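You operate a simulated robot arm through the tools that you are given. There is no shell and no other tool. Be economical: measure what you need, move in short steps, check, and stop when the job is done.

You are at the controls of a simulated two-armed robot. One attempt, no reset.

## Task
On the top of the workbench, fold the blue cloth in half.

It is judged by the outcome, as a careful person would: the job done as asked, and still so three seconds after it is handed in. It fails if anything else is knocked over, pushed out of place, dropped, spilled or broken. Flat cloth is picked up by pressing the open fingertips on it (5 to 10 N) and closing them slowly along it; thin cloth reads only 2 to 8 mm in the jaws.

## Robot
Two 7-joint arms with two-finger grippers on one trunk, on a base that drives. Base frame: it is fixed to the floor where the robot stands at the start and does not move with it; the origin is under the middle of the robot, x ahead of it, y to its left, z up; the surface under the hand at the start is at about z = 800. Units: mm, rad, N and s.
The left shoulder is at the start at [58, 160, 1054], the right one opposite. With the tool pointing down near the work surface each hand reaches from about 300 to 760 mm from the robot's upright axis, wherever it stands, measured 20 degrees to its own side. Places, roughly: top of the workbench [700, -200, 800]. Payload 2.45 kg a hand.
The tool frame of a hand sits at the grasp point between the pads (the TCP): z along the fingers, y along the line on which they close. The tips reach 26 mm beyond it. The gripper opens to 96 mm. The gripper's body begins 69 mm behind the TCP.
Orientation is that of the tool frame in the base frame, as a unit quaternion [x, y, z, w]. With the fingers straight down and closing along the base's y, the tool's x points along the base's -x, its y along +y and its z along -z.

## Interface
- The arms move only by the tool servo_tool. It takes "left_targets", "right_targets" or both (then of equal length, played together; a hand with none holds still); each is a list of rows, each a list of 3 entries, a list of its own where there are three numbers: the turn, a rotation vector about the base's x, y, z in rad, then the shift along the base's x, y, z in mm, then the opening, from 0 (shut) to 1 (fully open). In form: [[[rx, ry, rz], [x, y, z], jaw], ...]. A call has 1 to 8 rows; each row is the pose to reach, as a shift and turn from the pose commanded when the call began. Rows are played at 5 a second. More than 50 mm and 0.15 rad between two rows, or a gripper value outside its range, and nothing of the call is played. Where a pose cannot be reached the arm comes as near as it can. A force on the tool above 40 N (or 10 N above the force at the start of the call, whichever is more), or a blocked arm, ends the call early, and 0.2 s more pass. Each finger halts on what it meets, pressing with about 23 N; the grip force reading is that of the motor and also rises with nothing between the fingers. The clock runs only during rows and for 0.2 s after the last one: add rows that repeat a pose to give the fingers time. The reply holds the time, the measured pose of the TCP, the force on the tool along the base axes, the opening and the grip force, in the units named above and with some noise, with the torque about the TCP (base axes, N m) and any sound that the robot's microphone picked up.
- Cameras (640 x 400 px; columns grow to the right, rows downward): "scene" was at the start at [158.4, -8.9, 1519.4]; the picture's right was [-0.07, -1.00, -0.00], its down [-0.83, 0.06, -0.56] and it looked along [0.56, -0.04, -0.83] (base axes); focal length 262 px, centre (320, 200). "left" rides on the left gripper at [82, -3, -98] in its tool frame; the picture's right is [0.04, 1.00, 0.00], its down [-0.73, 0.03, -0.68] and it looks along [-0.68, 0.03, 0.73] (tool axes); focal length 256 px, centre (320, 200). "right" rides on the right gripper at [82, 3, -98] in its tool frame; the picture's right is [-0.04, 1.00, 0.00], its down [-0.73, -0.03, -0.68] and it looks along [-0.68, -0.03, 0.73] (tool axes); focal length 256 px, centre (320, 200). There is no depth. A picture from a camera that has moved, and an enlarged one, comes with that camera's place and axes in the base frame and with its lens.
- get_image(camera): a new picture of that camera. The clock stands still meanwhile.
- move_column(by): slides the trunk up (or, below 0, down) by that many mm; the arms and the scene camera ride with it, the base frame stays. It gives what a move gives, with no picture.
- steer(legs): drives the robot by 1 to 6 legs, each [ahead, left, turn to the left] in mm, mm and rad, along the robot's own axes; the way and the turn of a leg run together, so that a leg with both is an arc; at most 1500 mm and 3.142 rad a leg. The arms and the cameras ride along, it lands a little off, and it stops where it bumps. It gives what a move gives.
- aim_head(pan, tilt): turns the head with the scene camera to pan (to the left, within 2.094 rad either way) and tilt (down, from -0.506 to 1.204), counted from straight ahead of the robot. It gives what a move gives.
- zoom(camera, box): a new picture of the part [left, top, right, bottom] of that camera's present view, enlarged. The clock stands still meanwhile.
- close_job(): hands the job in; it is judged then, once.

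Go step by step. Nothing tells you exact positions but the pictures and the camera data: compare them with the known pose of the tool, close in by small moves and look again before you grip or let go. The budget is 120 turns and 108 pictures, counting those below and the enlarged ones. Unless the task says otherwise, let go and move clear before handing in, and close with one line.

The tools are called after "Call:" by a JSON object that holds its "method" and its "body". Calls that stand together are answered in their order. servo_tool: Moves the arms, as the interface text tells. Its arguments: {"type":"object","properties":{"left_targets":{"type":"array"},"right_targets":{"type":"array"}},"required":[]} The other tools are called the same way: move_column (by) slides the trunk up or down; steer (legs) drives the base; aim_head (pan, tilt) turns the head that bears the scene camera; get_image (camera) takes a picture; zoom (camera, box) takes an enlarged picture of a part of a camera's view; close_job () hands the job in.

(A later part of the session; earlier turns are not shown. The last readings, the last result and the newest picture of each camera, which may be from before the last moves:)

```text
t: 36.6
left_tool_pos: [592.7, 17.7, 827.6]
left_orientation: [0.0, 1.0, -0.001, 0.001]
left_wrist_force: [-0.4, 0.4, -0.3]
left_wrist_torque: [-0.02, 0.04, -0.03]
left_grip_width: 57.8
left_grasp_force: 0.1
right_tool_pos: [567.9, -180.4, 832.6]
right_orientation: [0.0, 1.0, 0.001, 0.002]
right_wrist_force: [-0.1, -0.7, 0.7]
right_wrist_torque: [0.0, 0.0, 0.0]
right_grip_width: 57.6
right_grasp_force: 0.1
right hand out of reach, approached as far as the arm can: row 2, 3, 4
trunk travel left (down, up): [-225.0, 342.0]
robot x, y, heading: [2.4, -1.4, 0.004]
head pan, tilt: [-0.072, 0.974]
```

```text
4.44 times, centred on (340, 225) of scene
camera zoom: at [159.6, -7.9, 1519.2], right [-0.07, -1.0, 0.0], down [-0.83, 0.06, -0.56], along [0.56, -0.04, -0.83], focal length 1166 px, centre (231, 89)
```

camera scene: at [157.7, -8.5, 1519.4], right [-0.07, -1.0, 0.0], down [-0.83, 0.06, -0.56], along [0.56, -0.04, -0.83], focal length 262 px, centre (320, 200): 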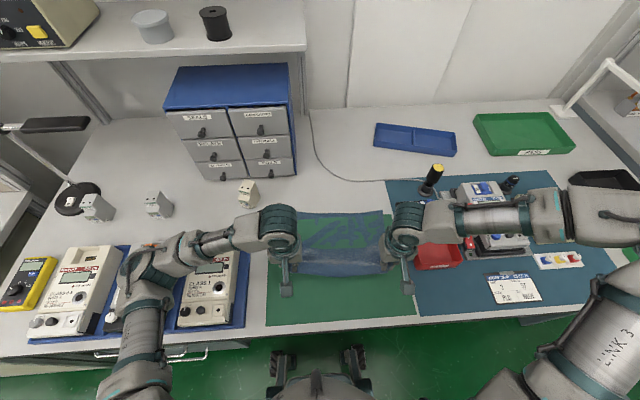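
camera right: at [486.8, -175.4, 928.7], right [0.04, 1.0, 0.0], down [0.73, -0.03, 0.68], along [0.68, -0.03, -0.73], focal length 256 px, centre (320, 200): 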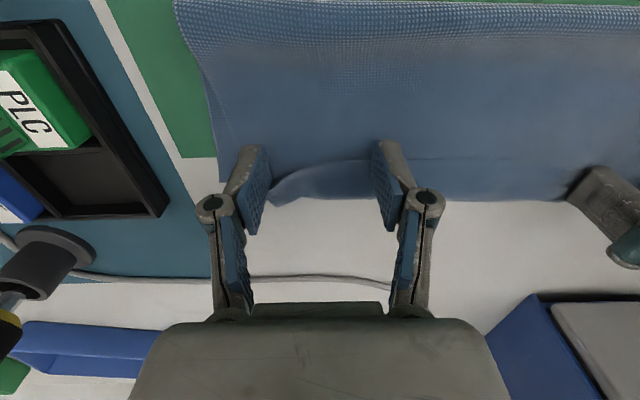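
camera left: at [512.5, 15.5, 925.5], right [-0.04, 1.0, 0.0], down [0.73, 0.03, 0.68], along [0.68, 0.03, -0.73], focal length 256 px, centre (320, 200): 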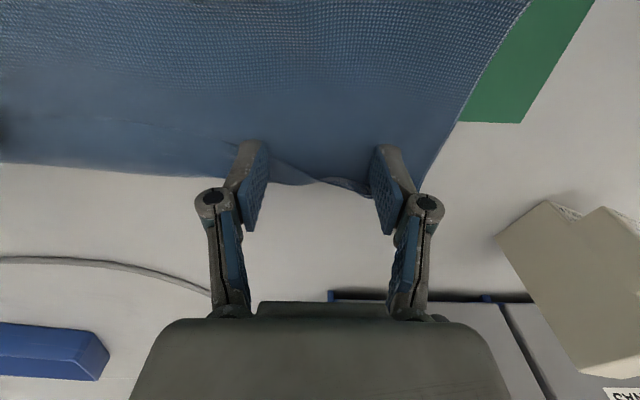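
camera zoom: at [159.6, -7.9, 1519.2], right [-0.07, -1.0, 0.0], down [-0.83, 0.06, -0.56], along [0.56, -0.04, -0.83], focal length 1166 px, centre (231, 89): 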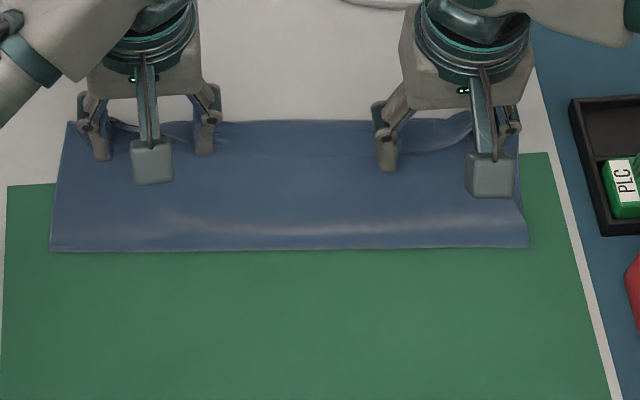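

The left part is nearly flipped over; the right hand was at its limit there, so I push it on further out to its own side.

Call:
{"method": "servo_tool", "body": {"left_targets": [[[0, 0, 0], [8, 0, 1], 0.6], [[0, 0, 0], [16, 0, 2], 0.6], [[0, 0, 0], [22, 0, 3], 0.6], [[0, 0, 0], [22, 0, 3], 0.6]], "right_targets": [[[0, 0, 0], [5, -10, -2], 0.6], [[0, 0, 0], [13, -15, -3], 0.6], [[0, 0, 0], [22, -15, -3], 0.6], [[0, 0, 0], [30, -15, -3], 0.6]]}}

Call:
{"method": "get_image", "body": {"camera": "left"}}

Call:
{"method": "get_image", "body": {"camera": "right"}}

```text
t: 37.6
left_tool_pos: [615.9, 18.4, 831.9]
left_orientation: [0.0, 1.0, 0.001, 0.002]
left_wrist_force: [0.4, 0.6, -0.1]
left_wrist_torque: [-0.04, -0.02, -0.02]
left_grip_width: 57.7
left_grasp_force: 0.1
right_tool_pos: [589.4, -203.9, 832.2]
right_orientation: [0.0, 1.0, 0.0, 0.002]
right_wrist_force: [0.2, -0.3, 0.5]
right_wrist_torque: [0.01, 0.01, 0.02]
right_grip_width: 57.6
right_grasp_force: 0.1
right hand out of reach, approached as far as the arm can: row 3, 4
trunk travel left (down, up): [-225.0, 342.0]
robot x, y, heading: [1.4, 0.3, 0.001]
head pan, tilt: [-0.072, 0.974]
```

```text
36 pictures are left
camera left: at [534.3, 14.6, 928.7], right [-0.04, 1.0, 0.0], down [0.73, 0.03, 0.68], along [0.68, 0.03, -0.73], focal length 256 px, centre (320, 200)
```

left: 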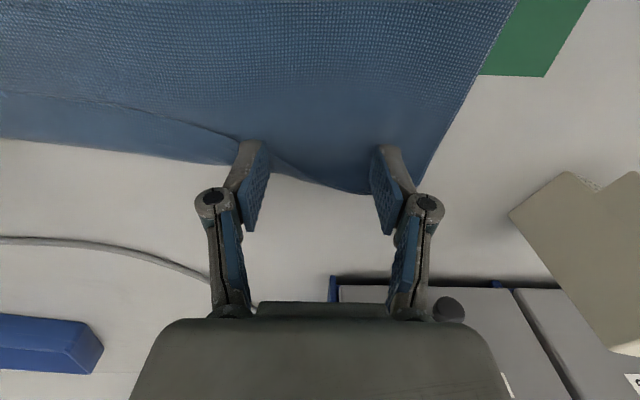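

```text
35 pictures are left
camera right: at [507.5, -199.7, 928.5], right [0.04, 1.0, 0.0], down [0.73, -0.03, 0.68], along [0.68, -0.03, -0.73], focal length 256 px, centre (320, 200)
```

right: 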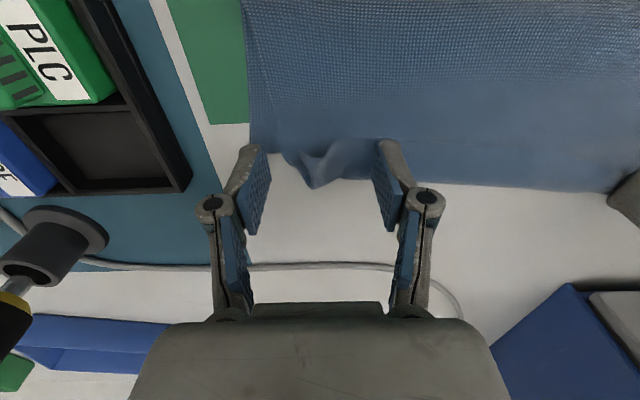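

Both corners have flipped over; a middle stretch is still turned back. I raise the hands and look.

Call:
{"method": "servo_tool", "body": {"left_targets": [[[0, 0, 0], [0, 0, 40], 0.6], [[0, 0, 0], [-20, 10, 80], 0.6], [[0, 0, 0], [-55, 40, 100], 0.6], [[0, 0, 0], [-85, 75, 110], 0.6]], "right_targets": [[[0, 0, 0], [0, 0, 40], 0.6], [[0, 0, 0], [-20, -5, 80], 0.6], [[0, 0, 0], [-55, -35, 100], 0.6], [[0, 0, 0], [-85, -70, 110], 0.6]]}}

Call:
{"method": "zoom", "body": {"camera": "scene", "box": [270, 180, 410, 270]}}

```text
refused: row 3 steps farther than a row can; nothing moved
```

```text
4.44 times, centred on (340, 225) of scene
camera zoom: at [159.4, -9.4, 1519.3], right [-0.07, -1.0, 0.0], down [-0.83, 0.06, -0.56], along [0.56, -0.04, -0.83], focal length 1166 px, centre (231, 89)
```

zoom: 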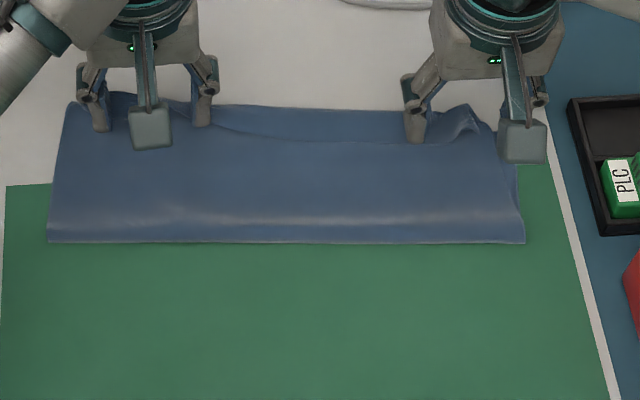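

The step was refused; I raise the hands in smaller steps and look at the cloth.

Call:
{"method": "servo_tool", "body": {"left_targets": [[[0, 0, 0], [0, 0, 40], 0.6], [[0, 0, 0], [-20, 10, 75], 0.6], [[0, 0, 0], [-50, 30, 90], 0.6], [[0, 0, 0], [-80, 60, 100], 0.6]], "right_targets": [[[0, 0, 0], [0, 0, 40], 0.6], [[0, 0, 0], [-20, -5, 75], 0.6], [[0, 0, 0], [-50, -20, 90], 0.6], [[0, 0, 0], [-80, -45, 100], 0.6]]}}

Call:
{"method": "zoom", "body": {"camera": "scene", "box": [270, 180, 410, 270]}}

Call:
{"method": "get_image", "body": {"camera": "left"}}

Call:
{"method": "get_image", "body": {"camera": "right"}}

```text
t: 38.6
left_tool_pos: [530.7, 81.1, 932.2]
left_orientation: [0.0, 1.0, 0.001, 0.003]
left_wrist_force: [-1.3, 0.5, 0.7]
left_wrist_torque: [-0.04, -0.04, 0.01]
left_grip_width: 57.5
left_grasp_force: 0.1
right_tool_pos: [507.8, -247.6, 935.2]
right_orientation: [0.001, 1.0, 0.001, 0.003]
right_wrist_force: [-0.8, -0.7, 0.7]
right_wrist_torque: [-0.03, -0.04, -0.01]
right_grip_width: 57.6
right_grasp_force: 0.1
trunk travel left (down, up): [-225.0, 342.0]
robot x, y, heading: [1.9, -2.4, -0.0]
head pan, tilt: [-0.072, 0.974]
```

```text
4.44 times, centred on (340, 225) of scene
camera zoom: at [154.7, -7.4, 1519.9], right [-0.07, -1.0, 0.0], down [-0.83, 0.06, -0.56], along [0.56, -0.04, -0.83], focal length 1166 px, centre (231, 89)
```

zoom: 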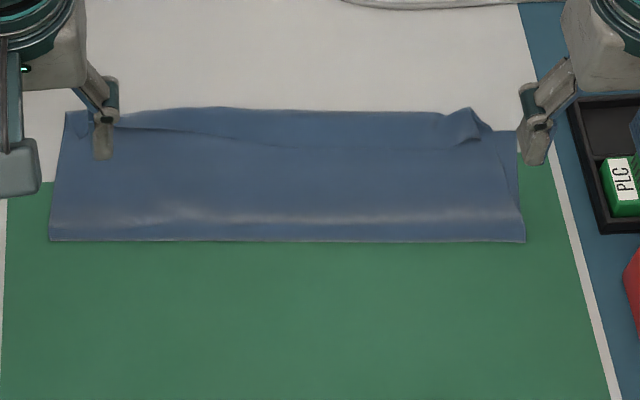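

```text
32 pictures are left
camera left: at [449.5, 78.3, 1030.0], right [-0.04, 1.0, 0.0], down [0.73, 0.03, 0.68], along [0.68, 0.03, -0.73], focal length 256 px, centre (320, 200)
```

left: 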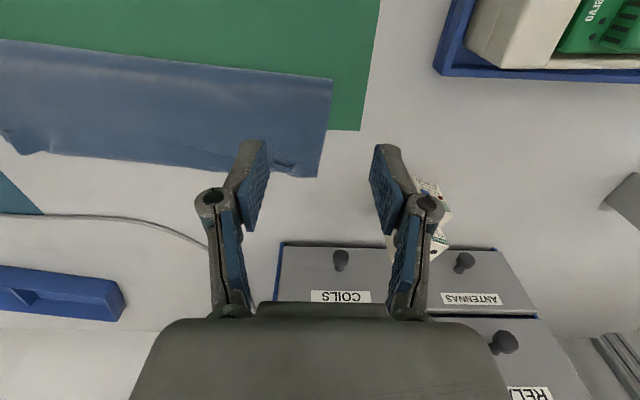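

```text
31 pictures are left
camera right: at [424.9, -243.2, 1031.7], right [0.04, 1.0, 0.0], down [0.73, -0.03, 0.68], along [0.68, -0.03, -0.73], focal length 256 px, centre (320, 200)
```

right: 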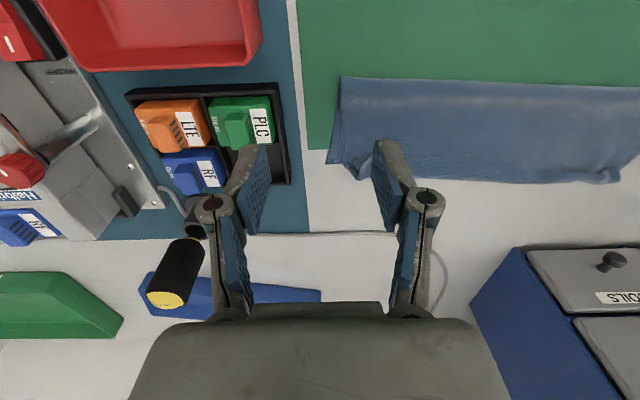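

Lower layer's far edge is still near x = 590, while the upper edge now overhangs it to about x = 602–627, correctly facing away. I will grip that overhanging edge, lift it back and re-lay it exactly; to gain reach I first drive 50 mm forward.

Call:
{"method": "steer", "body": {"legs": [[50, 0, 0]]}}

```text
t: 39.5
left_tool_pos: [582.0, 80.6, 932.3]
left_orientation: [0.0, 1.0, 0.001, 0.002]
left_wrist_force: [0.6, -0.4, 0.0]
left_wrist_torque: [0.01, 0.05, -0.02]
left_grip_width: 57.4
left_grasp_force: 0.1
right_tool_pos: [557.4, -249.1, 933.0]
right_orientation: [0.0, 1.0, 0.001, 0.002]
right_wrist_force: [1.3, 0.4, 0.6]
right_wrist_torque: [-0.03, 0.01, 0.0]
right_grip_width: 57.4
right_grasp_force: 0.1
trunk travel left (down, up): [-225.0, 342.0]
robot x, y, heading: [51.9, -0.3, 0.001]
head pan, tilt: [-0.072, 0.974]
```

Call:
{"method": "servo_tool", "body": {"left_targets": [[[0, 0, 0], [15, -10, -15], 0.4], [[0, 0, 0], [31, -21, -40], 0.4], [[0, 0, 0], [31, -21, -82], 0.4], [[0, 0, 0], [31, -21, -82], 0.4]], "right_targets": [[[0, 0, 0], [15, 20, -15], 0.4], [[0, 0, 0], [33, 39, -38], 0.4], [[0, 0, 0], [33, 39, -78], 0.4], [[0, 0, 0], [33, 39, -78], 0.4]]}}

Call:
{"method": "zoom", "body": {"camera": "left", "box": [160, 40, 480, 240]}}

Call:
{"method": "zoom", "body": {"camera": "right", "box": [160, 40, 480, 240]}}

```text
t: 40.5
left_tool_pos: [604.9, 58.7, 851.4]
left_orientation: [0.0, 1.0, 0.001, 0.005]
left_wrist_force: [-0.4, -1.3, 0.1]
left_wrist_torque: [-0.04, 0.0, 0.01]
left_grip_width: 38.4
left_grasp_force: 0.0
right_tool_pos: [586.7, -208.9, 858.2]
right_orientation: [0.0, 1.0, 0.001, 0.004]
right_wrist_force: [-0.9, 0.4, -0.3]
right_wrist_torque: [0.01, -0.02, -0.01]
right_grip_width: 38.9
right_grasp_force: 0.1
trunk travel left (down, up): [-225.0, 342.0]
robot x, y, heading: [45.1, 0.7, 0.001]
head pan, tilt: [-0.072, 0.974]
```

```text
2.00 times, centred on (320, 140) of left
camera zoom: at [524.0, 55.5, 949.9], right [-0.04, 1.0, 0.0], down [0.73, 0.03, 0.68], along [0.68, 0.03, -0.73], focal length 512 px, centre (320, 320)
```

zoom: 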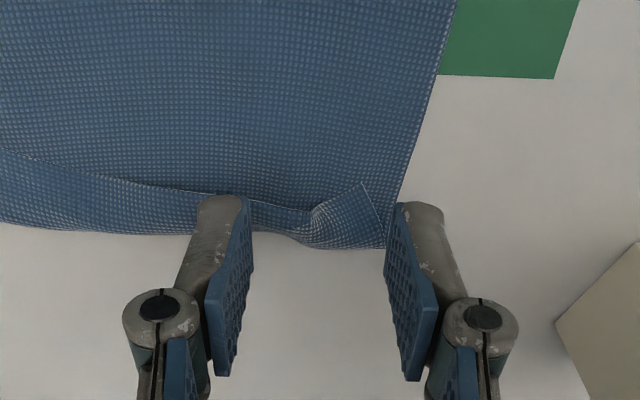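

```text
2.00 times, centred on (320, 140) of right
camera zoom: at [504.2, -204.6, 955.8], right [0.04, 1.0, 0.0], down [0.73, -0.03, 0.68], along [0.68, -0.03, -0.73], focal length 512 px, centre (320, 320)
```

zoom: 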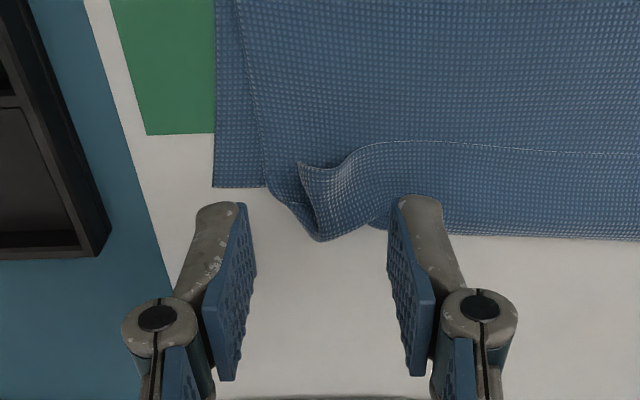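

The close-up shows a narrow strip (about 25–30 mm) still turned back along the whole edge. I will press the fingertips on this strip and drag it forwards so it rolls open; first I come down just above it.

Call:
{"method": "servo_tool", "body": {"left_targets": [[[0, 0, 0], [8, -16, -8], 0.45], [[0, 0, 0], [8, -16, -17], 0.45], [[0, 0, 0], [8, -16, -20], 0.45], [[0, 0, 0], [8, -16, -21], 0.45], [[0, 0, 0], [8, -16, -21], 0.45]], "right_targets": [[[0, 0, 0], [5, 17, -10], 0.45], [[0, 0, 0], [5, 17, -22], 0.45], [[0, 0, 0], [5, 17, -26], 0.45], [[0, 0, 0], [5, 17, -27], 0.45], [[0, 0, 0], [5, 17, -27], 0.45]]}}

```text
t: 41.7
left_tool_pos: [616.9, 44.0, 832.4]
left_orientation: [0.0, 1.0, 0.0, 0.005]
left_wrist_force: [0.4, 0.2, -0.5]
left_wrist_torque: [0.0, 0.04, -0.01]
left_grip_width: 43.2
left_grasp_force: 0.1
right_tool_pos: [592.5, -191.8, 831.2]
right_orientation: [-0.001, 1.0, 0.0, 0.003]
right_wrist_force: [-0.3, -0.8, -0.7]
right_wrist_torque: [0.0, -0.02, -0.02]
right_grip_width: 43.3
right_grasp_force: 0.1
trunk travel left (down, up): [-225.0, 342.0]
robot x, y, heading: [48.7, 0.7, -0.001]
head pan, tilt: [-0.072, 0.974]
```

Call:
{"method": "servo_tool", "body": {"left_targets": [[[0, 0, 0], [0, 0, -1.5], 0.45], [[0, 0, 0], [0, 0, -3], 0.45], [[0, 0, 0], [0, 0, -4], 0.45], [[0, 0, 0], [0, 0, -4], 0.45]], "right_targets": [[[0, 0, 0], [0, 0, -1.5], 0.45], [[0, 0, 0], [0, 0, -3], 0.45], [[0, 0, 0], [0, 0, -3.5], 0.45], [[0, 0, 0], [0, 0, -3.5], 0.45]]}}

```text
t: 42.7
left_tool_pos: [621.3, 48.9, 840.4]
left_orientation: [-0.002, 1.0, 0.0, 0.015]
left_wrist_force: [0.6, 0.0, 0.9]
left_wrist_torque: [0.0, 0.04, 0.01]
left_grip_width: 42.9
left_grasp_force: 0.1
right_tool_pos: [590.5, -189.1, 830.1]
right_orientation: [0.0, 1.0, 0.0, 0.005]
right_wrist_force: [0.1, 0.2, 0.5]
right_wrist_torque: [0.04, -0.01, 0.03]
right_grip_width: 43.2
right_grasp_force: 0.1
trunk travel left (down, up): [-225.0, 342.0]
robot x, y, heading: [48.3, -1.6, -0.002]
head pan, tilt: [-0.072, 0.974]
```

The left hand ended higher than commanded, so something limits it; I look at the whole scene.

Call:
{"method": "get_image", "body": {"camera": "scene"}}

```text
28 pictures are left
camera scene: at [200.1, -0.6, 1522.1], right [-0.07, -1.0, 0.0], down [-0.83, 0.06, -0.56], along [0.56, -0.04, -0.83], focal length 262 px, centre (320, 200)
```

scene: 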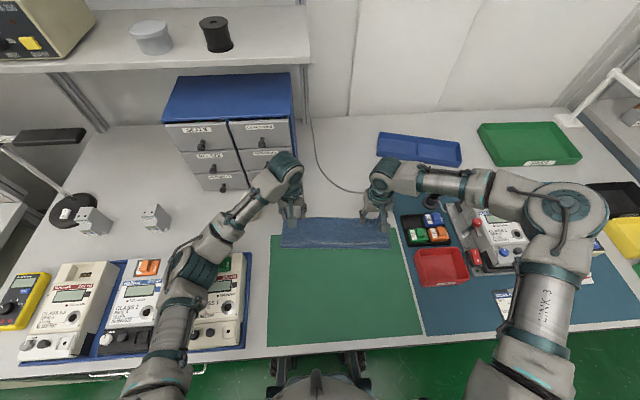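

Nothing is touched, but the two arms seem to restrict one another here. I park the left hand out of the way; then I will sweep the turned-back strip over with the right hand alone, pushing well past the bend this time.

Call:
{"method": "servo_tool", "body": {"left_targets": [[[0, 0, 0], [0, 0, 40], 0.45], [[0, 0, 0], [-10, 10, 80], 0.45], [[0, 0, 0], [-40, 35, 105], 0.45], [[0, 0, 0], [-75, 65, 120], 0.45], [[0, 0, 0], [-115, 85, 130], 0.45], [[0, 0, 0], [-155, 105, 130], 0.45]], "right_targets": [[[0, 0, 0], [0, 0, 12], 0.45], [[0, 0, 0], [-15, 0, 22], 0.6], [[0, 0, 0], [-40, 0, 22], 0.6], [[0, 0, 0], [-40, 0, 10], 0.6], [[0, 0, 0], [-40, 0, 1], 0.6], [[0, 0, 0], [-40, 0, 1], 0.6]]}}

Call:
{"method": "get_image", "body": {"camera": "right"}}

```text
t: 44.1
left_tool_pos: [460.8, 142.9, 958.0]
left_orientation: [0.001, 1.0, 0.003, 0.004]
left_wrist_force: [0.4, -0.5, 0.5]
left_wrist_torque: [0.01, -0.04, 0.02]
left_grip_width: 43.0
left_grasp_force: 0.0
right_tool_pos: [550.0, -197.2, 827.1]
right_orientation: [0.001, 1.0, 0.003, 0.003]
right_wrist_force: [0.1, -0.1, -0.3]
right_wrist_torque: [0.04, 0.01, -0.03]
right_grip_width: 57.6
right_grasp_force: 0.0
trunk travel left (down, up): [-225.0, 342.0]
robot x, y, heading: [51.3, -9.4, 0.001]
head pan, tilt: [-0.072, 0.974]
```

```text
27 pictures are left
camera right: at [469.5, -192.6, 923.5], right [0.04, 1.0, 0.0], down [0.73, -0.03, 0.68], along [0.68, -0.02, -0.73], focal length 256 px, centre (320, 200)
```

right: 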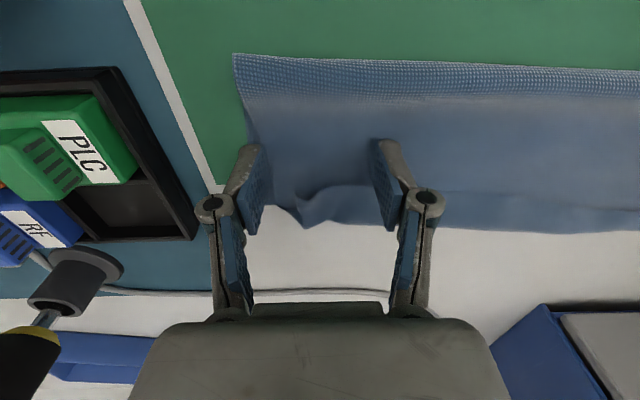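

The flap's corner lies between the fingers; I shift so that the outer finger meets it and sweep forward well past the bend, rising slightly at the end.

Call:
{"method": "servo_tool", "body": {"right_targets": [[[0, 0, 0], [0, 16, 2], 0.6], [[0, 0, 0], [16, 16, 3], 0.6], [[0, 0, 0], [32, 16, 4], 0.6], [[0, 0, 0], [46, 16, 5], 0.6], [[0, 0, 0], [60, 16, 7], 0.6], [[0, 0, 0], [74, 16, 9], 0.6], [[0, 0, 0], [88, 16, 11], 0.6], [[0, 0, 0], [100, 16, 12], 0.6]]}}

Call:
{"method": "get_image", "body": {"camera": "right"}}

```text
t: 45.9
left_tool_pos: [462.1, 147.9, 956.6]
left_orientation: [-0.001, 1.0, 0.001, 0.004]
left_wrist_force: [0.2, -0.1, 1.0]
left_wrist_torque: [0.0, -0.02, 0.01]
left_grip_width: 43.2
left_grasp_force: 0.1
right_tool_pos: [633.7, -193.2, 845.5]
right_orientation: [0.0, 1.0, 0.001, 0.003]
right_wrist_force: [0.9, 0.1, -0.7]
right_wrist_torque: [-0.02, 0.03, 0.03]
right_grip_width: 57.6
right_grasp_force: 0.1
right hand out of reach, approached as far as the arm can: row 6, 7, 8
trunk travel left (down, up): [-225.0, 342.0]
robot x, y, heading: [45.4, -0.1, 0.004]
head pan, tilt: [-0.072, 0.974]
```

```text
26 pictures are left
camera right: at [550.8, -189.0, 941.8], right [0.04, 1.0, 0.0], down [0.73, -0.03, 0.68], along [0.68, -0.03, -0.73], focal length 256 px, centre (320, 200)
```

right: 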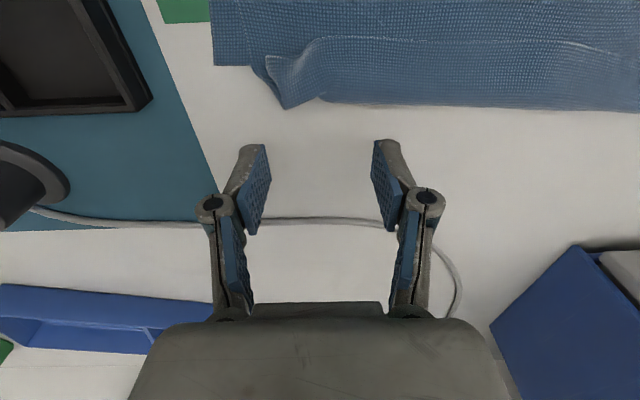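

The fingers slid over the strip without flipping it. I return above it and try pressing on it and dragging it forward instead.

Call:
{"method": "servo_tool", "body": {"right_targets": [[[0, 0, 0], [-10, 0, 15], 0.5], [[0, 0, 0], [-42, 0, 15], 0.5], [[0, 0, 0], [-42, 0, 0], 0.5], [[0, 0, 0], [-42, 0, -11], 0.5], [[0, 0, 0], [-42, 0, -14], 0.5], [[0, 0, 0], [-42, 0, -15], 0.5], [[0, 0, 0], [-42, 0, -16], 0.5], [[0, 0, 0], [-42, 0, -16], 0.5]]}}

```text
t: 47.7
left_tool_pos: [462.5, 148.9, 956.1]
left_orientation: [0.0, 1.0, 0.0, 0.003]
left_wrist_force: [0.2, 0.4, 0.6]
left_wrist_torque: [0.02, 0.02, 0.03]
left_grip_width: 43.4
left_grasp_force: 0.1
right_tool_pos: [590.7, -192.0, 828.7]
right_orientation: [0.0, 1.0, 0.0, 0.003]
right_wrist_force: [-0.5, 0.6, -0.6]
right_wrist_torque: [0.03, -0.02, 0.01]
right_grip_width: 48.0
right_grasp_force: 0.0
trunk travel left (down, up): [-225.0, 342.0]
robot x, y, heading: [50.6, -1.7, -0.0]
head pan, tilt: [-0.072, 0.974]
```

Call:
{"method": "servo_tool", "body": {"right_targets": [[[0, 0, 0], [0, 0, -1], 0.5], [[0, 0, 0], [0, 0, -2], 0.5], [[0, 0, 0], [0, 0, -2], 0.5]]}}

```text
t: 48.5
left_tool_pos: [461.6, 149.0, 956.1]
left_orientation: [0.0, 1.0, 0.0, 0.003]
left_wrist_force: [0.0, -0.4, -0.6]
left_wrist_torque: [0.01, -0.01, 0.0]
left_grip_width: 43.1
left_grasp_force: 0.1
right_tool_pos: [591.1, -192.0, 826.4]
right_orientation: [0.0, 1.0, 0.0, 0.004]
right_wrist_force: [0.3, 0.1, 1.0]
right_wrist_torque: [0.02, 0.02, 0.01]
right_grip_width: 48.2
right_grasp_force: 0.2
trunk travel left (down, up): [-225.0, 342.0]
robot x, y, heading: [49.6, -2.6, -0.0]
head pan, tilt: [-0.072, 0.974]
```

Call:
{"method": "servo_tool", "body": {"right_targets": [[[0, 0, 0], [0, 0, -1], 0.5], [[0, 0, 0], [0, 0, -1.6], 0.5], [[0, 0, 0], [0, 0, -1.6], 0.5]]}}

```text
t: 49.3
left_tool_pos: [461.8, 150.3, 957.4]
left_orientation: [0.0, 1.0, 0.001, 0.003]
left_wrist_force: [0.1, -0.4, 0.0]
left_wrist_torque: [0.0, -0.02, 0.02]
left_grip_width: 43.1
left_grasp_force: 0.2
right_tool_pos: [590.6, -192.3, 825.2]
right_orientation: [0.0, 1.0, 0.0, 0.004]
right_wrist_force: [-0.3, 0.9, 9.2]
right_wrist_torque: [0.04, 0.07, -0.02]
right_grip_width: 49.2
right_grasp_force: 1.0
trunk travel left (down, up): [-225.0, 342.0]
robot x, y, heading: [46.5, 0.6, -0.002]
head pan, tilt: [-0.072, 0.974]
```

Contact is at 9 N; I drag forward slowly.

Call:
{"method": "servo_tool", "body": {"right_targets": [[[0, 0, 0], [7, 0, 0], 0.5], [[0, 0, 0], [14, 0, 0], 0.5], [[0, 0, 0], [21, 0, 0], 0.5], [[0, 0, 0], [28, 0, 0], 0.5], [[0, 0, 0], [34, 0, 0], 0.5], [[0, 0, 0], [40, 0, 0], 0.5]]}}

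Call:
{"method": "get_image", "body": {"camera": "right"}}

```text
t: 50.7
left_tool_pos: [461.7, 150.4, 957.6]
left_orientation: [0.0, 1.0, 0.0, 0.004]
left_wrist_force: [0.2, 0.2, 0.5]
left_wrist_torque: [0.0, -0.02, -0.01]
left_grip_width: 43.2
left_grasp_force: 0.1
right_tool_pos: [627.5, -195.0, 826.1]
right_orientation: [-0.001, 1.0, 0.0, 0.004]
right_wrist_force: [-0.6, -0.2, 6.8]
right_wrist_torque: [0.01, 0.08, 0.04]
right_grip_width: 49.4
right_grasp_force: 0.5
trunk travel left (down, up): [-225.0, 342.0]
robot x, y, heading: [43.4, 1.3, 0.003]
head pan, tilt: [-0.072, 0.974]
```

```text
25 pictures are left
camera right: at [546.1, -189.5, 922.8], right [0.04, 1.0, 0.0], down [0.73, -0.03, 0.68], along [0.68, -0.03, -0.73], focal length 256 px, centre (320, 200)
```

right: 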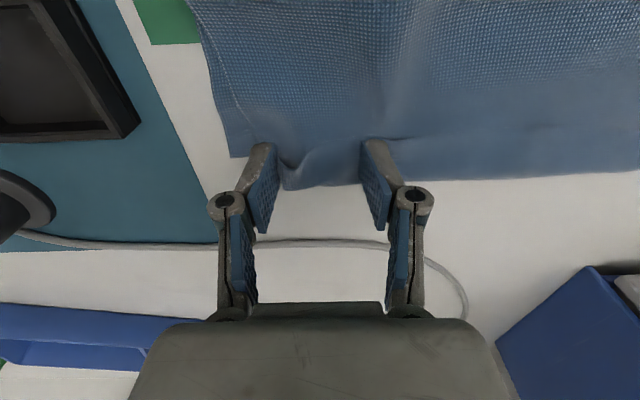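

Dragging moved all layers together, so that does not roll the strip open. New plan: bring the edge back to the near side, lay the cloth flat, and re-grip the very edge with the hands turned 90° (closing along x), which lets the cloth swing freely below the fingertips. First I hover over the ridges again.

Call:
{"method": "servo_tool", "body": {"left_targets": [[[0, 0, 0], [35, -25, 0], 0.4], [[0, 0, 0], [70, -50, -10], 0.4], [[0, 0, 0], [105, -75, -25], 0.4], [[0, 0, 0], [135, -102, -45], 0.4], [[0, 0, 0], [135, -102, -85], 0.4], [[0, 0, 0], [135, -102, -100], 0.4]], "right_targets": [[[0, 0, 0], [0, 0, 20], 0.5], [[0, 0, 0], [0, 0, 40], 0.4], [[0, 0, 0], [-20, -8, 40], 0.4], [[0, 0, 0], [-25, -12, 32], 0.4], [[0, 0, 0], [-25, -12, 32], 0.4], [[0, 0, 0], [-25, -12, 32], 0.4]]}}

Call:
{"method": "zoom", "body": {"camera": "left", "box": [160, 40, 480, 240]}}

Call:
{"method": "zoom", "body": {"camera": "right", "box": [160, 40, 480, 240]}}

```text
t: 52.1
left_tool_pos: [595.9, 48.7, 856.5]
left_orientation: [0.0, 1.0, 0.0, 0.003]
left_wrist_force: [1.0, 0.3, -0.1]
left_wrist_torque: [0.02, -0.01, -0.01]
left_grip_width: 38.4
left_grasp_force: 0.2
right_tool_pos: [606.7, -204.0, 856.3]
right_orientation: [-0.001, 1.0, 0.0, 0.004]
right_wrist_force: [1.3, 0.8, -0.3]
right_wrist_torque: [0.01, -0.01, -0.01]
right_grip_width: 38.4
right_grasp_force: 0.0
trunk travel left (down, up): [-225.0, 342.0]
robot x, y, heading: [50.4, 2.3, 0.001]
head pan, tilt: [-0.072, 0.974]
```

```text
2.00 times, centred on (320, 140) of left
camera zoom: at [515.2, 44.6, 953.3], right [-0.04, 1.0, 0.0], down [0.73, 0.03, 0.68], along [0.68, 0.03, -0.73], focal length 512 px, centre (320, 320)
```

zoom: 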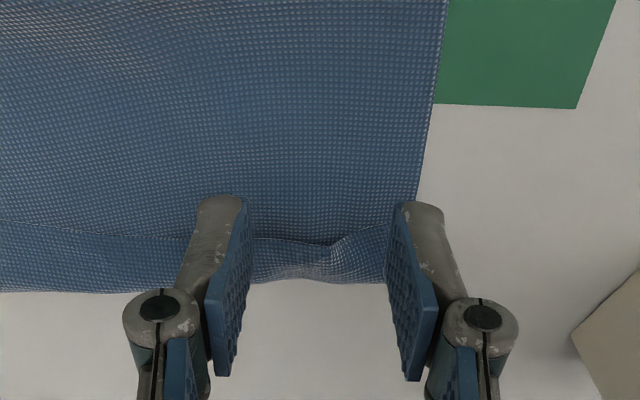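

```text
2.00 times, centred on (320, 140) of right
camera zoom: at [524.1, -199.2, 953.7], right [0.04, 1.0, 0.0], down [0.73, -0.03, 0.68], along [0.68, -0.03, -0.73], focal length 512 px, centre (320, 320)
```

zoom: 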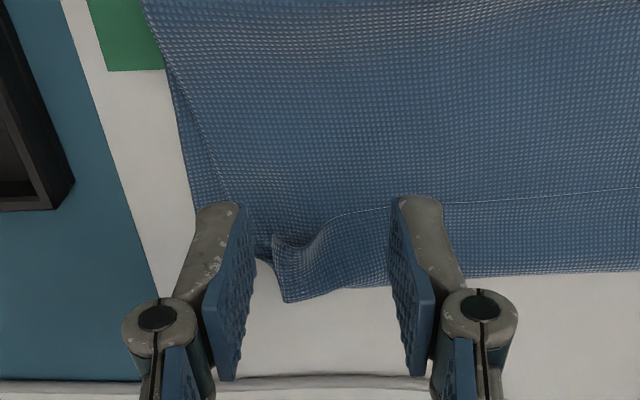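

Call:
{"method": "servo_tool", "body": {"left_targets": [[[0, 0, 0], [19, 3, -14], 0.4], [[0, 0, 0], [19, 3, -27], 0.4], [[0, 0, 0], [19, 3, -27], 0.3], [[0, 0, 0], [19, 3, -27], 0.2], [[0, 0, 0], [19, 3, -27], 0.1], [[0, 0, 0], [19, 3, -27], 0], [[0, 0, 0], [19, 3, -27], 0]], "right_targets": [[[0, 0, 0], [12, -8, -14], 0.4], [[0, 0, 0], [12, -8, -27], 0.4], [[0, 0, 0], [12, -8, -27], 0.3], [[0, 0, 0], [12, -8, -27], 0.2], [[0, 0, 0], [12, -8, -27], 0.1], [[0, 0, 0], [12, -8, -27], 0], [[0, 0, 0], [12, -8, -27], 0]]}}

```text
t: 53.7
left_tool_pos: [615.5, 49.0, 829.0]
left_orientation: [0.0, 1.0, 0.001, 0.004]
left_wrist_force: [-1.5, -2.6, -0.7]
left_wrist_torque: [-0.1, -0.01, 0.02]
left_grip_width: 2.8
left_grasp_force: 24.2
right_tool_pos: [618.5, -213.0, 831.4]
right_orientation: [0.0, 1.0, 0.001, 0.004]
right_wrist_force: [1.0, 2.9, 0.9]
right_wrist_torque: [0.06, -0.01, 0.02]
right_grip_width: 2.4
right_grasp_force: 22.0
trunk travel left (down, up): [-225.0, 342.0]
robot x, y, heading: [49.4, -5.3, 0.001]
head pan, tilt: [-0.072, 0.974]
```

Both ridges are held. I carry the edge back to the near side and lay the cloth out flat.

Call:
{"method": "servo_tool", "body": {"left_targets": [[[0, 0, 0], [-15, 1, 40], 0], [[0, 0, 0], [-50, 2, 72], 0], [[0, 0, 0], [-95, 3, 85], 0], [[0, 0, 0], [-140, 4, 85], 0], [[0, 0, 0], [-180, 5, 65], 0], [[0, 0, 0], [-212, 6, 35], 0], [[0, 0, 0], [-235, 7, 10], 0], [[0, 0, 0], [-243, 7, 2], 0]], "right_targets": [[[0, 0, 0], [-15, 1, 40], 0], [[0, 0, 0], [-50, 2, 72], 0], [[0, 0, 0], [-95, 3, 85], 0], [[0, 0, 0], [-140, 4, 85], 0], [[0, 0, 0], [-180, 5, 65], 0], [[0, 0, 0], [-215, 6, 35], 0], [[0, 0, 0], [-240, 7, 10], 0], [[0, 0, 0], [-250, 7, 2], 0]]}}

Call:
{"method": "zoom", "body": {"camera": "scene", "box": [230, 180, 430, 310]}}

```text
t: 55.5
left_tool_pos: [374.2, 50.2, 835.9]
left_orientation: [0.001, 1.0, 0.003, 0.009]
left_wrist_force: [-0.2, -4.2, -0.3]
left_wrist_torque: [-0.11, 0.01, 0.0]
left_grip_width: 3.1
left_grasp_force: 23.8
right_tool_pos: [366.5, -210.2, 834.1]
right_orientation: [0.001, 1.0, 0.005, 0.004]
right_wrist_force: [-0.1, 4.3, 0.6]
right_wrist_torque: [-0.1, -0.02, -0.01]
right_grip_width: 1.4
right_grasp_force: 21.0
trunk travel left (down, up): [-225.0, 342.0]
robot x, y, heading: [47.7, 1.5, -0.001]
head pan, tilt: [-0.072, 0.974]
```

```text
3.08 times, centred on (330, 245) of scene
camera zoom: at [201.0, -19.4, 1521.8], right [-0.07, -1.0, -0.01], down [-0.83, 0.06, -0.56], along [0.56, -0.03, -0.83], focal length 807 px, centre (289, 62)
```

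zoom: 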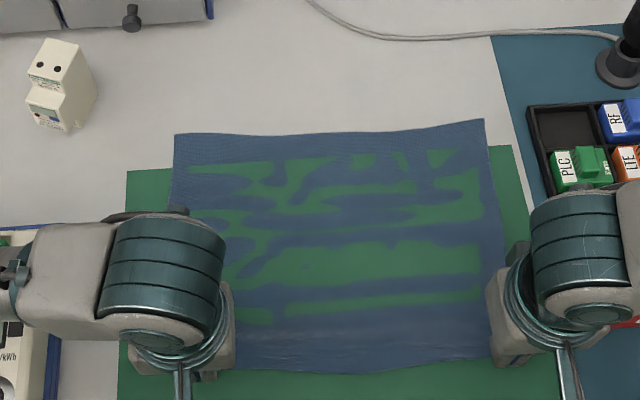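

The cloth is flat again with its far edge at x ≈ 600–606. I lower, let go and rise.

Call:
{"method": "servo_tool", "body": {"left_targets": [[[0, 0, 0], [0, 0, -5], 0], [[0, 0, 0], [0, 0, -6], 0.2], [[0, 0, 0], [0, 0, -6], 0.5], [[0, 0, 0], [0, 0, 10], 0.5], [[0, 0, 0], [0, 0, 50], 0.5], [[0, 0, 0], [0, 0, 95], 0.4]], "right_targets": [[[0, 0, 0], [0, 0, -4], 0], [[0, 0, 0], [0, 0, -4], 0.2], [[0, 0, 0], [0, 0, -4], 0.5], [[0, 0, 0], [0, 0, 10], 0.5], [[0, 0, 0], [0, 0, 50], 0.5], [[0, 0, 0], [0, 0, 95], 0.4]]}}

Call:
{"method": "servo_tool", "body": {"left_targets": [[[0, 0, -0.14], [0, 0, 0], 0.4], [[0, 0, -0.28], [0, 0, 0], 0.4], [[0, 0, -0.42], [0, 0, 0], 0.4], [[0, 0, -0.56], [0, 0, 0], 0.4], [[0, 0, -0.7], [0, 0, 0], 0.4], [[0, 0, -0.84], [0, 0, 0], 0.4]], "right_targets": [[[0, 0, 0.14], [0, 0, 0], 0.4], [[0, 0, 0.28], [0, 0, 0], 0.4], [[0, 0, 0.42], [0, 0, 0], 0.4], [[0, 0, 0.56], [0, 0, 0], 0.4], [[0, 0, 0.7], [0, 0, 0], 0.4], [[0, 0, 0.84], [0, 0, 0], 0.4]]}}

```text
t: 56.9
left_tool_pos: [368.6, 55.3, 926.2]
left_orientation: [0.0, 1.0, 0.002, 0.004]
left_wrist_force: [0.0, -0.5, 0.7]
left_wrist_torque: [-0.01, -0.06, 0.02]
left_grip_width: 38.2
left_grasp_force: 0.1
right_tool_pos: [365.0, -207.2, 929.3]
right_orientation: [-0.001, 1.0, 0.002, 0.004]
right_wrist_force: [0.4, 0.1, 0.7]
right_wrist_torque: [-0.03, -0.06, 0.0]
right_grip_width: 38.5
right_grasp_force: 0.1
trunk travel left (down, up): [-225.0, 342.0]
robot x, y, heading: [43.4, 0.7, -0.002]
head pan, tilt: [-0.072, 0.974]
```

```text
t: 58.3
left_tool_pos: [373.5, 62.7, 926.8]
left_orientation: [0.408, 0.913, -0.004, 0.003]
left_wrist_force: [0.9, 0.7, -0.2]
left_wrist_torque: [0.01, 0.04, 0.01]
left_grip_width: 38.6
left_grasp_force: 0.1
right_tool_pos: [367.7, -200.9, 927.9]
right_orientation: [-0.409, 0.912, 0.001, 0.002]
right_wrist_force: [-0.1, 0.5, -0.2]
right_wrist_torque: [-0.03, 0.03, 0.01]
right_grip_width: 38.4
right_grasp_force: 0.1
trunk travel left (down, up): [-225.0, 342.0]
robot x, y, heading: [47.8, 3.2, -0.001]
head pan, tilt: [-0.072, 0.974]
```

The yaw works; I complete the quarter turn.

Call:
{"method": "servo_tool", "body": {"left_targets": [[[0, 0, -0.14], [0, 0, 0], 0.4], [[0, 0, -0.28], [0, 0, 0], 0.4], [[0, 0, -0.42], [0, 0, 0], 0.4], [[0, 0, -0.56], [0, 0, 0], 0.4], [[0, 0, -0.7], [0, 0, 0], 0.4], [[0, 0, -0.73], [0, 0, 0], 0.4]], "right_targets": [[[0, 0, 0.14], [0, 0, 0], 0.4], [[0, 0, 0.28], [0, 0, 0], 0.4], [[0, 0, 0.42], [0, 0, 0], 0.4], [[0, 0, 0.56], [0, 0, 0], 0.4], [[0, 0, 0.7], [0, 0, 0], 0.4], [[0, 0, 0.73], [0, 0, 0], 0.4]]}}

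Call:
{"method": "get_image", "body": {"camera": "left"}}

Call:
{"method": "get_image", "body": {"camera": "right"}}

```text
t: 59.7
left_tool_pos: [373.7, 55.3, 925.7]
left_orientation: [0.707, 0.707, -0.003, 0.001]
left_wrist_force: [0.3, -0.9, -0.2]
left_wrist_torque: [0.01, -0.01, 0.04]
left_grip_width: 38.5
left_grasp_force: 0.0
right_tool_pos: [368.4, -208.0, 927.4]
right_orientation: [0.708, -0.706, -0.004, -0.002]
right_wrist_force: [-0.3, 0.8, -0.2]
right_wrist_torque: [-0.01, 0.0, 0.02]
right_grip_width: 38.3
right_grasp_force: 0.0
trunk travel left (down, up): [-225.0, 342.0]
robot x, y, heading: [48.3, 0.8, -0.001]
head pan, tilt: [-0.072, 0.974]
```

```text
21 pictures are left
camera left: at [371.7, 137.1, 1023.8], right [1.0, 0.04, 0.0], down [0.03, -0.73, 0.68], along [0.03, -0.68, -0.73], focal length 256 px, centre (320, 200)
```

left: 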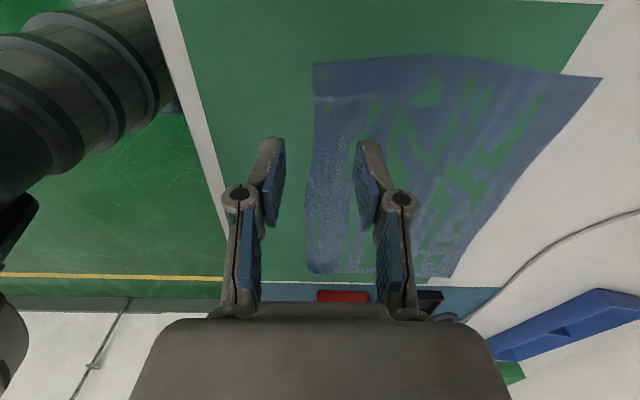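

```text
20 pictures are left
camera right: at [365.6, -288.6, 1023.6], right [-1.0, 0.04, 0.0], down [0.03, 0.73, 0.69], along [0.03, 0.69, -0.73], focal length 256 px, centre (320, 200)
```

right: 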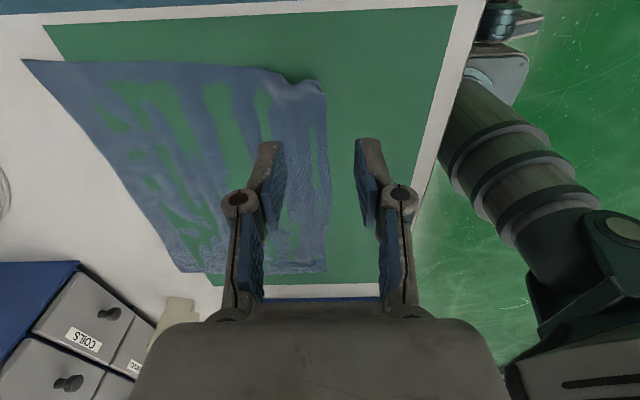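

The cloth lies flat, near edge at x ≈ 366–371. I go down with small openings so that the near finger sits just outside the edge and the far finger on the cloth.

Call:
{"method": "servo_tool", "body": {"left_targets": [[[0, 0, 0], [5, 0, -30], 0.2], [[0, 0, 0], [5, 0, -60], 0.2], [[0, 0, 0], [5, 0, -85], 0.2], [[0, 0, 0], [5, 0, -94], 0.2], [[0, 0, 0], [5, 0, -94], 0.2]], "right_targets": [[[0, 0, 0], [6, 12, -30], 0.2], [[0, 0, 0], [6, 18, -60], 0.2], [[0, 0, 0], [6, 18, -85], 0.2], [[0, 0, 0], [6, 18, -96], 0.2], [[0, 0, 0], [6, 18, -96], 0.2]]}}

Call:
{"method": "zoom", "body": {"camera": "left", "box": [220, 60, 420, 200]}}

Call:
{"method": "zoom", "body": {"camera": "right", "box": [220, 60, 420, 200]}}

```text
t: 60.9
left_tool_pos: [377.8, 58.6, 830.6]
left_orientation: [0.707, 0.707, -0.004, 0.002]
left_wrist_force: [0.1, 0.1, -0.5]
left_wrist_torque: [-0.04, -0.02, -0.02]
left_grip_width: 19.2
left_grasp_force: 0.1
right_tool_pos: [375.3, -188.4, 828.6]
right_orientation: [-0.706, 0.708, 0.005, 0.003]
right_wrist_force: [0.8, -0.4, 1.1]
right_wrist_torque: [-0.01, 0.02, 0.01]
right_grip_width: 19.5
right_grasp_force: 0.1
trunk travel left (down, up): [-225.0, 342.0]
robot x, y, heading: [47.0, 3.2, -0.002]
head pan, tilt: [-0.072, 0.974]
```

```text
2.86 times, centred on (320, 130) of left
camera zoom: at [375.4, 139.6, 928.9], right [1.0, 0.04, 0.0], down [0.03, -0.73, 0.68], along [0.03, -0.68, -0.73], focal length 731 px, centre (320, 400)
```

zoom: 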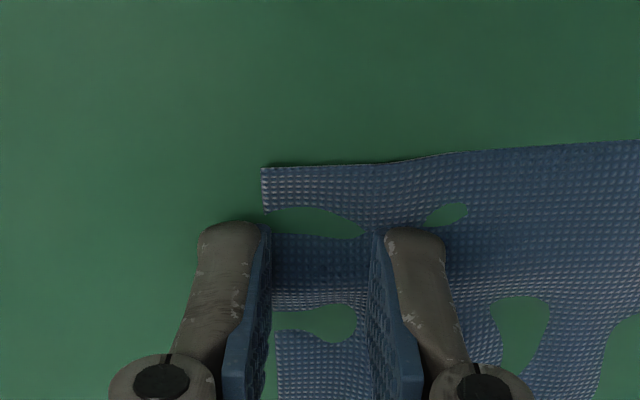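

```text
2.86 times, centred on (320, 130) of right
camera zoom: at [372.0, -269.4, 926.5], right [-1.0, 0.04, 0.0], down [0.03, 0.73, 0.69], along [0.03, 0.68, -0.73], focal length 731 px, centre (320, 400)
```

zoom: 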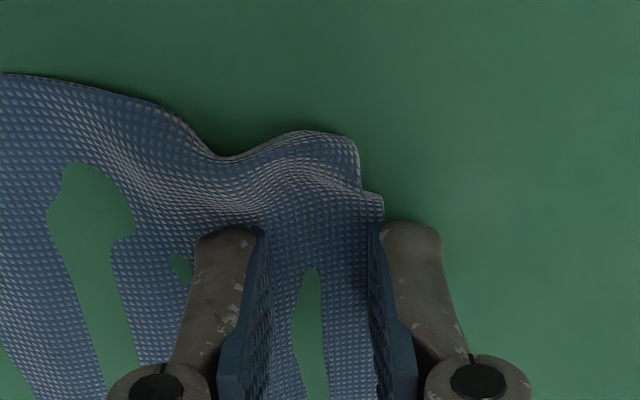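

Both hands are placed exactly: near finger at the edge, far finger on the cloth. I press gently.

Call:
{"method": "servo_tool", "body": {"left_targets": [[[0, 0, 0], [0, 0, -2], 0.2], [[0, 0, 0], [0, 0, -3.5], 0.2], [[0, 0, 0], [0, 0, -4.5], 0.2], [[0, 0, 0], [0, 0, -4.5], 0.2]], "right_targets": [[[0, 0, 0], [0, 0, -1], 0.2], [[0, 0, 0], [0, 0, -2], 0.2], [[0, 0, 0], [0, 0, -2.7], 0.2], [[0, 0, 0], [0, 0, -2.7], 0.2]]}}

```text
t: 61.9
left_tool_pos: [378.7, 56.0, 828.1]
left_orientation: [0.707, 0.707, -0.003, 0.002]
left_wrist_force: [0.2, 0.1, -0.4]
left_wrist_torque: [-0.01, 0.03, 0.0]
left_grip_width: 19.4
left_grasp_force: 0.1
right_tool_pos: [374.2, -189.4, 828.0]
right_orientation: [-0.706, 0.708, 0.002, 0.002]
right_wrist_force: [0.8, 0.0, 0.6]
right_wrist_torque: [-0.01, 0.0, -0.01]
right_grip_width: 19.3
right_grasp_force: 0.1
trunk travel left (down, up): [-225.0, 342.0]
robot x, y, heading: [50.0, 0.1, -0.003]
head pan, tilt: [-0.072, 0.974]
```

Call:
{"method": "servo_tool", "body": {"left_targets": [[[0, 0, 0], [0, 0, -1], 0.2], [[0, 0, 0], [0, 0, -1.8], 0.2], [[0, 0, 0], [0, 0, -1.8], 0.2]], "right_targets": [[[0, 0, 0], [0, 0, -1], 0.2], [[0, 0, 0], [0, 0, -1.8], 0.2], [[0, 0, 0], [0, 0, -1.8], 0.2]]}}

```text
t: 62.7
left_tool_pos: [378.5, 56.7, 826.8]
left_orientation: [0.707, 0.708, -0.001, 0.004]
left_wrist_force: [0.9, 1.8, 9.8]
left_wrist_torque: [0.1, -0.09, -0.02]
left_grip_width: 19.4
left_grasp_force: 0.0
right_tool_pos: [373.9, -186.9, 827.7]
right_orientation: [-0.707, 0.708, 0.002, 0.001]
right_wrist_force: [1.1, -0.9, 5.9]
right_wrist_torque: [-0.05, -0.05, 0.02]
right_grip_width: 19.3
right_grasp_force: 0.1
trunk travel left (down, up): [-225.0, 342.0]
robot x, y, heading: [46.4, 2.7, 0.003]
head pan, tilt: [-0.072, 0.974]
```

Forces are 10 N and 6 N, right for gripping. I close slowly.

Call:
{"method": "servo_tool", "body": {"left_targets": [[[0, 0, 0], [0, 0, 0], 0.16], [[0, 0, 0], [0, 0, 0], 0.12], [[0, 0, 0], [0, 0, 0], 0.08], [[0, 0, 0], [0, 0, 0], 0.04], [[0, 0, 0], [0, 0, 0], 0], [[0, 0, 0], [0, 0, 0], 0]], "right_targets": [[[0, 0, 0], [0, 0, -0.5], 0.16], [[0, 0, 0], [0, 0, -0.5], 0.12], [[0, 0, 0], [0, 0, -0.5], 0.08], [[0, 0, 0], [0, 0, -0.5], 0.04], [[0, 0, 0], [0, 0, -0.5], 0], [[0, 0, 0], [0, 0, -0.5], 0]]}}

```text
t: 64.1
left_tool_pos: [377.6, 56.3, 827.1]
left_orientation: [0.707, 0.707, -0.003, 0.002]
left_wrist_force: [-1.2, 1.1, 0.8]
left_wrist_torque: [0.0, 0.01, -0.02]
left_grip_width: 1.5
left_grasp_force: 20.1
right_tool_pos: [375.1, -188.2, 826.9]
right_orientation: [0.707, -0.707, -0.003, -0.001]
right_wrist_force: [0.5, 0.6, 0.8]
right_wrist_torque: [-0.01, -0.01, 0.03]
right_grip_width: 1.6
right_grasp_force: 20.1
trunk travel left (down, up): [-225.0, 342.0]
robot x, y, heading: [43.6, -2.7, -0.002]
head pan, tilt: [-0.072, 0.974]
```

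Both read about 1.5 mm, so a thin grip; I lift a little and check.

Call:
{"method": "servo_tool", "body": {"left_targets": [[[0, 0, 0], [1, 0, 12], 0], [[0, 0, 0], [5, 0, 30], 0], [[0, 0, 0], [5, 0, 30], 0]], "right_targets": [[[0, 0, 0], [1, 0, 12], 0], [[0, 0, 0], [5, 0, 30], 0], [[0, 0, 0], [5, 0, 30], 0]]}}

Call:
{"method": "zoom", "body": {"camera": "left", "box": [220, 60, 420, 200]}}

Call:
{"method": "zoom", "body": {"camera": "right", "box": [220, 60, 420, 200]}}

```text
t: 64.9
left_tool_pos: [383.4, 57.7, 856.6]
left_orientation: [0.707, 0.707, -0.003, 0.002]
left_wrist_force: [0.1, 0.5, 0.2]
left_wrist_torque: [-0.05, -0.02, 0.0]
left_grip_width: 1.9
left_grasp_force: 20.8
right_tool_pos: [379.2, -188.1, 856.2]
right_orientation: [-0.706, 0.708, 0.005, 0.003]
right_wrist_force: [0.1, 0.4, 1.7]
right_wrist_torque: [-0.01, 0.0, 0.01]
right_grip_width: 3.1
right_grasp_force: 28.4
trunk travel left (down, up): [-225.0, 342.0]
robot x, y, heading: [51.2, 1.8, 0.001]
head pan, tilt: [-0.072, 0.974]
```

```text
2.86 times, centred on (320, 130) of left
camera zoom: at [381.5, 139.5, 953.9], right [1.0, 0.04, 0.0], down [0.03, -0.73, 0.68], along [0.03, -0.68, -0.73], focal length 731 px, centre (320, 400)
```

zoom: 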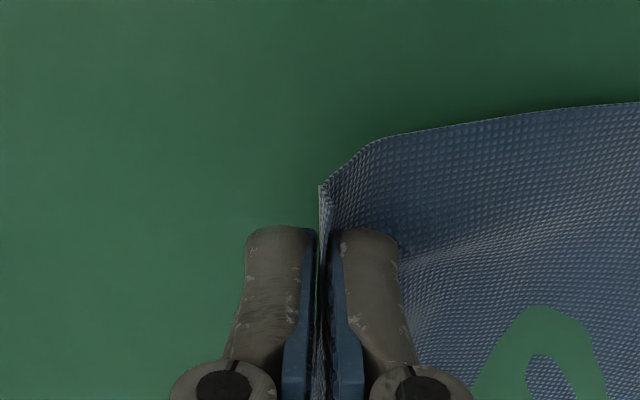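

```text
2.86 times, centred on (320, 130) of right
camera zoom: at [376.6, -268.2, 952.8], right [-1.0, 0.04, 0.0], down [0.03, 0.73, 0.68], along [0.03, 0.68, -0.73], focal length 731 px, centre (320, 400)
```

zoom: 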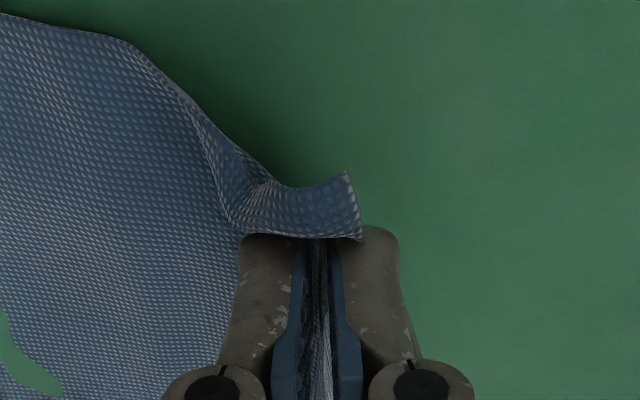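

Now the left finger pair holds just a single layer with the edge upright, and the right one only a small tuck. I carry the edge over along the arc, letting the right hand drift outward to smooth its wrinkle.

Call:
{"method": "servo_tool", "body": {"left_targets": [[[0, 0, 0], [10, 0, 21], 0], [[0, 0, 0], [27, 0, 42], 0], [[0, 0, 0], [50, 0, 58], 0], [[0, 0, 0], [76, 0, 68], 0], [[0, 0, 0], [105, 0, 72], 0], [[0, 0, 0], [133, 0, 68], 0], [[0, 0, 0], [160, 0, 58], 0], [[0, 0, 0], [160, 0, 58], 0]], "right_targets": [[[0, 0, 0], [13, -1, 21], 0], [[0, 0, 0], [30, -3, 42], 0], [[0, 0, 0], [51, -5, 58], 0], [[0, 0, 0], [77, -7, 68], 0], [[0, 0, 0], [104, -9, 72], 0], [[0, 0, 0], [131, -11, 68], 0], [[0, 0, 0], [156, -12, 58], 0], [[0, 0, 0], [156, -12, 58], 0]]}}

Call:
{"method": "zoom", "body": {"camera": "scene", "box": [230, 180, 430, 310]}}

Call:
{"method": "get_image", "body": {"camera": "right"}}

```text
t: 66.7
left_tool_pos: [542.6, 55.3, 914.9]
left_orientation: [0.707, 0.707, -0.002, 0.003]
left_wrist_force: [0.7, 0.7, -0.8]
left_wrist_torque: [0.0, 0.01, -0.04]
left_grip_width: 4.2
left_grasp_force: 29.6
right_tool_pos: [534.1, -199.3, 914.8]
right_orientation: [0.707, -0.707, -0.002, -0.003]
right_wrist_force: [-0.8, -0.3, 1.4]
right_wrist_torque: [-0.03, 0.02, -0.01]
right_grip_width: 1.1
right_grasp_force: 22.7
trunk travel left (down, up): [-225.0, 342.0]
robot x, y, heading: [47.8, -1.4, 0.005]
head pan, tilt: [-0.072, 0.974]
```

```text
3.08 times, centred on (330, 245) of scene
camera zoom: at [205.3, -8.3, 1519.7], right [-0.07, -1.0, 0.0], down [-0.83, 0.06, -0.56], along [0.56, -0.04, -0.83], focal length 807 px, centre (289, 62)
```

zoom: 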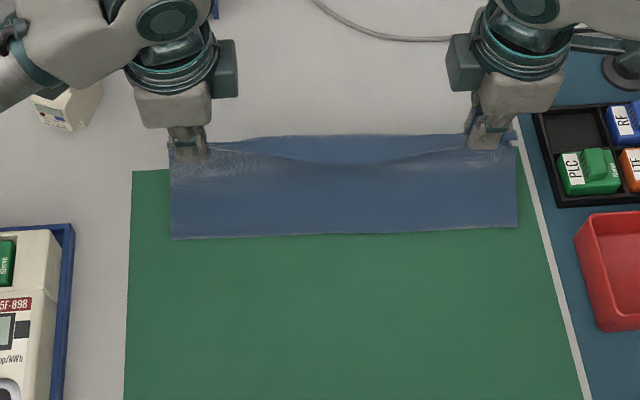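

```text
14 pictures are left
camera right: at [531.3, -279.7, 1011.8], right [-1.0, 0.04, 0.0], down [0.03, 0.73, 0.68], along [0.03, 0.68, -0.73], focal length 256 px, centre (320, 200)
```

right: 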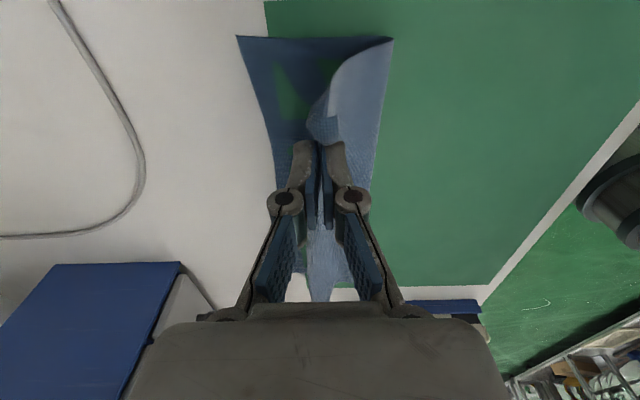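

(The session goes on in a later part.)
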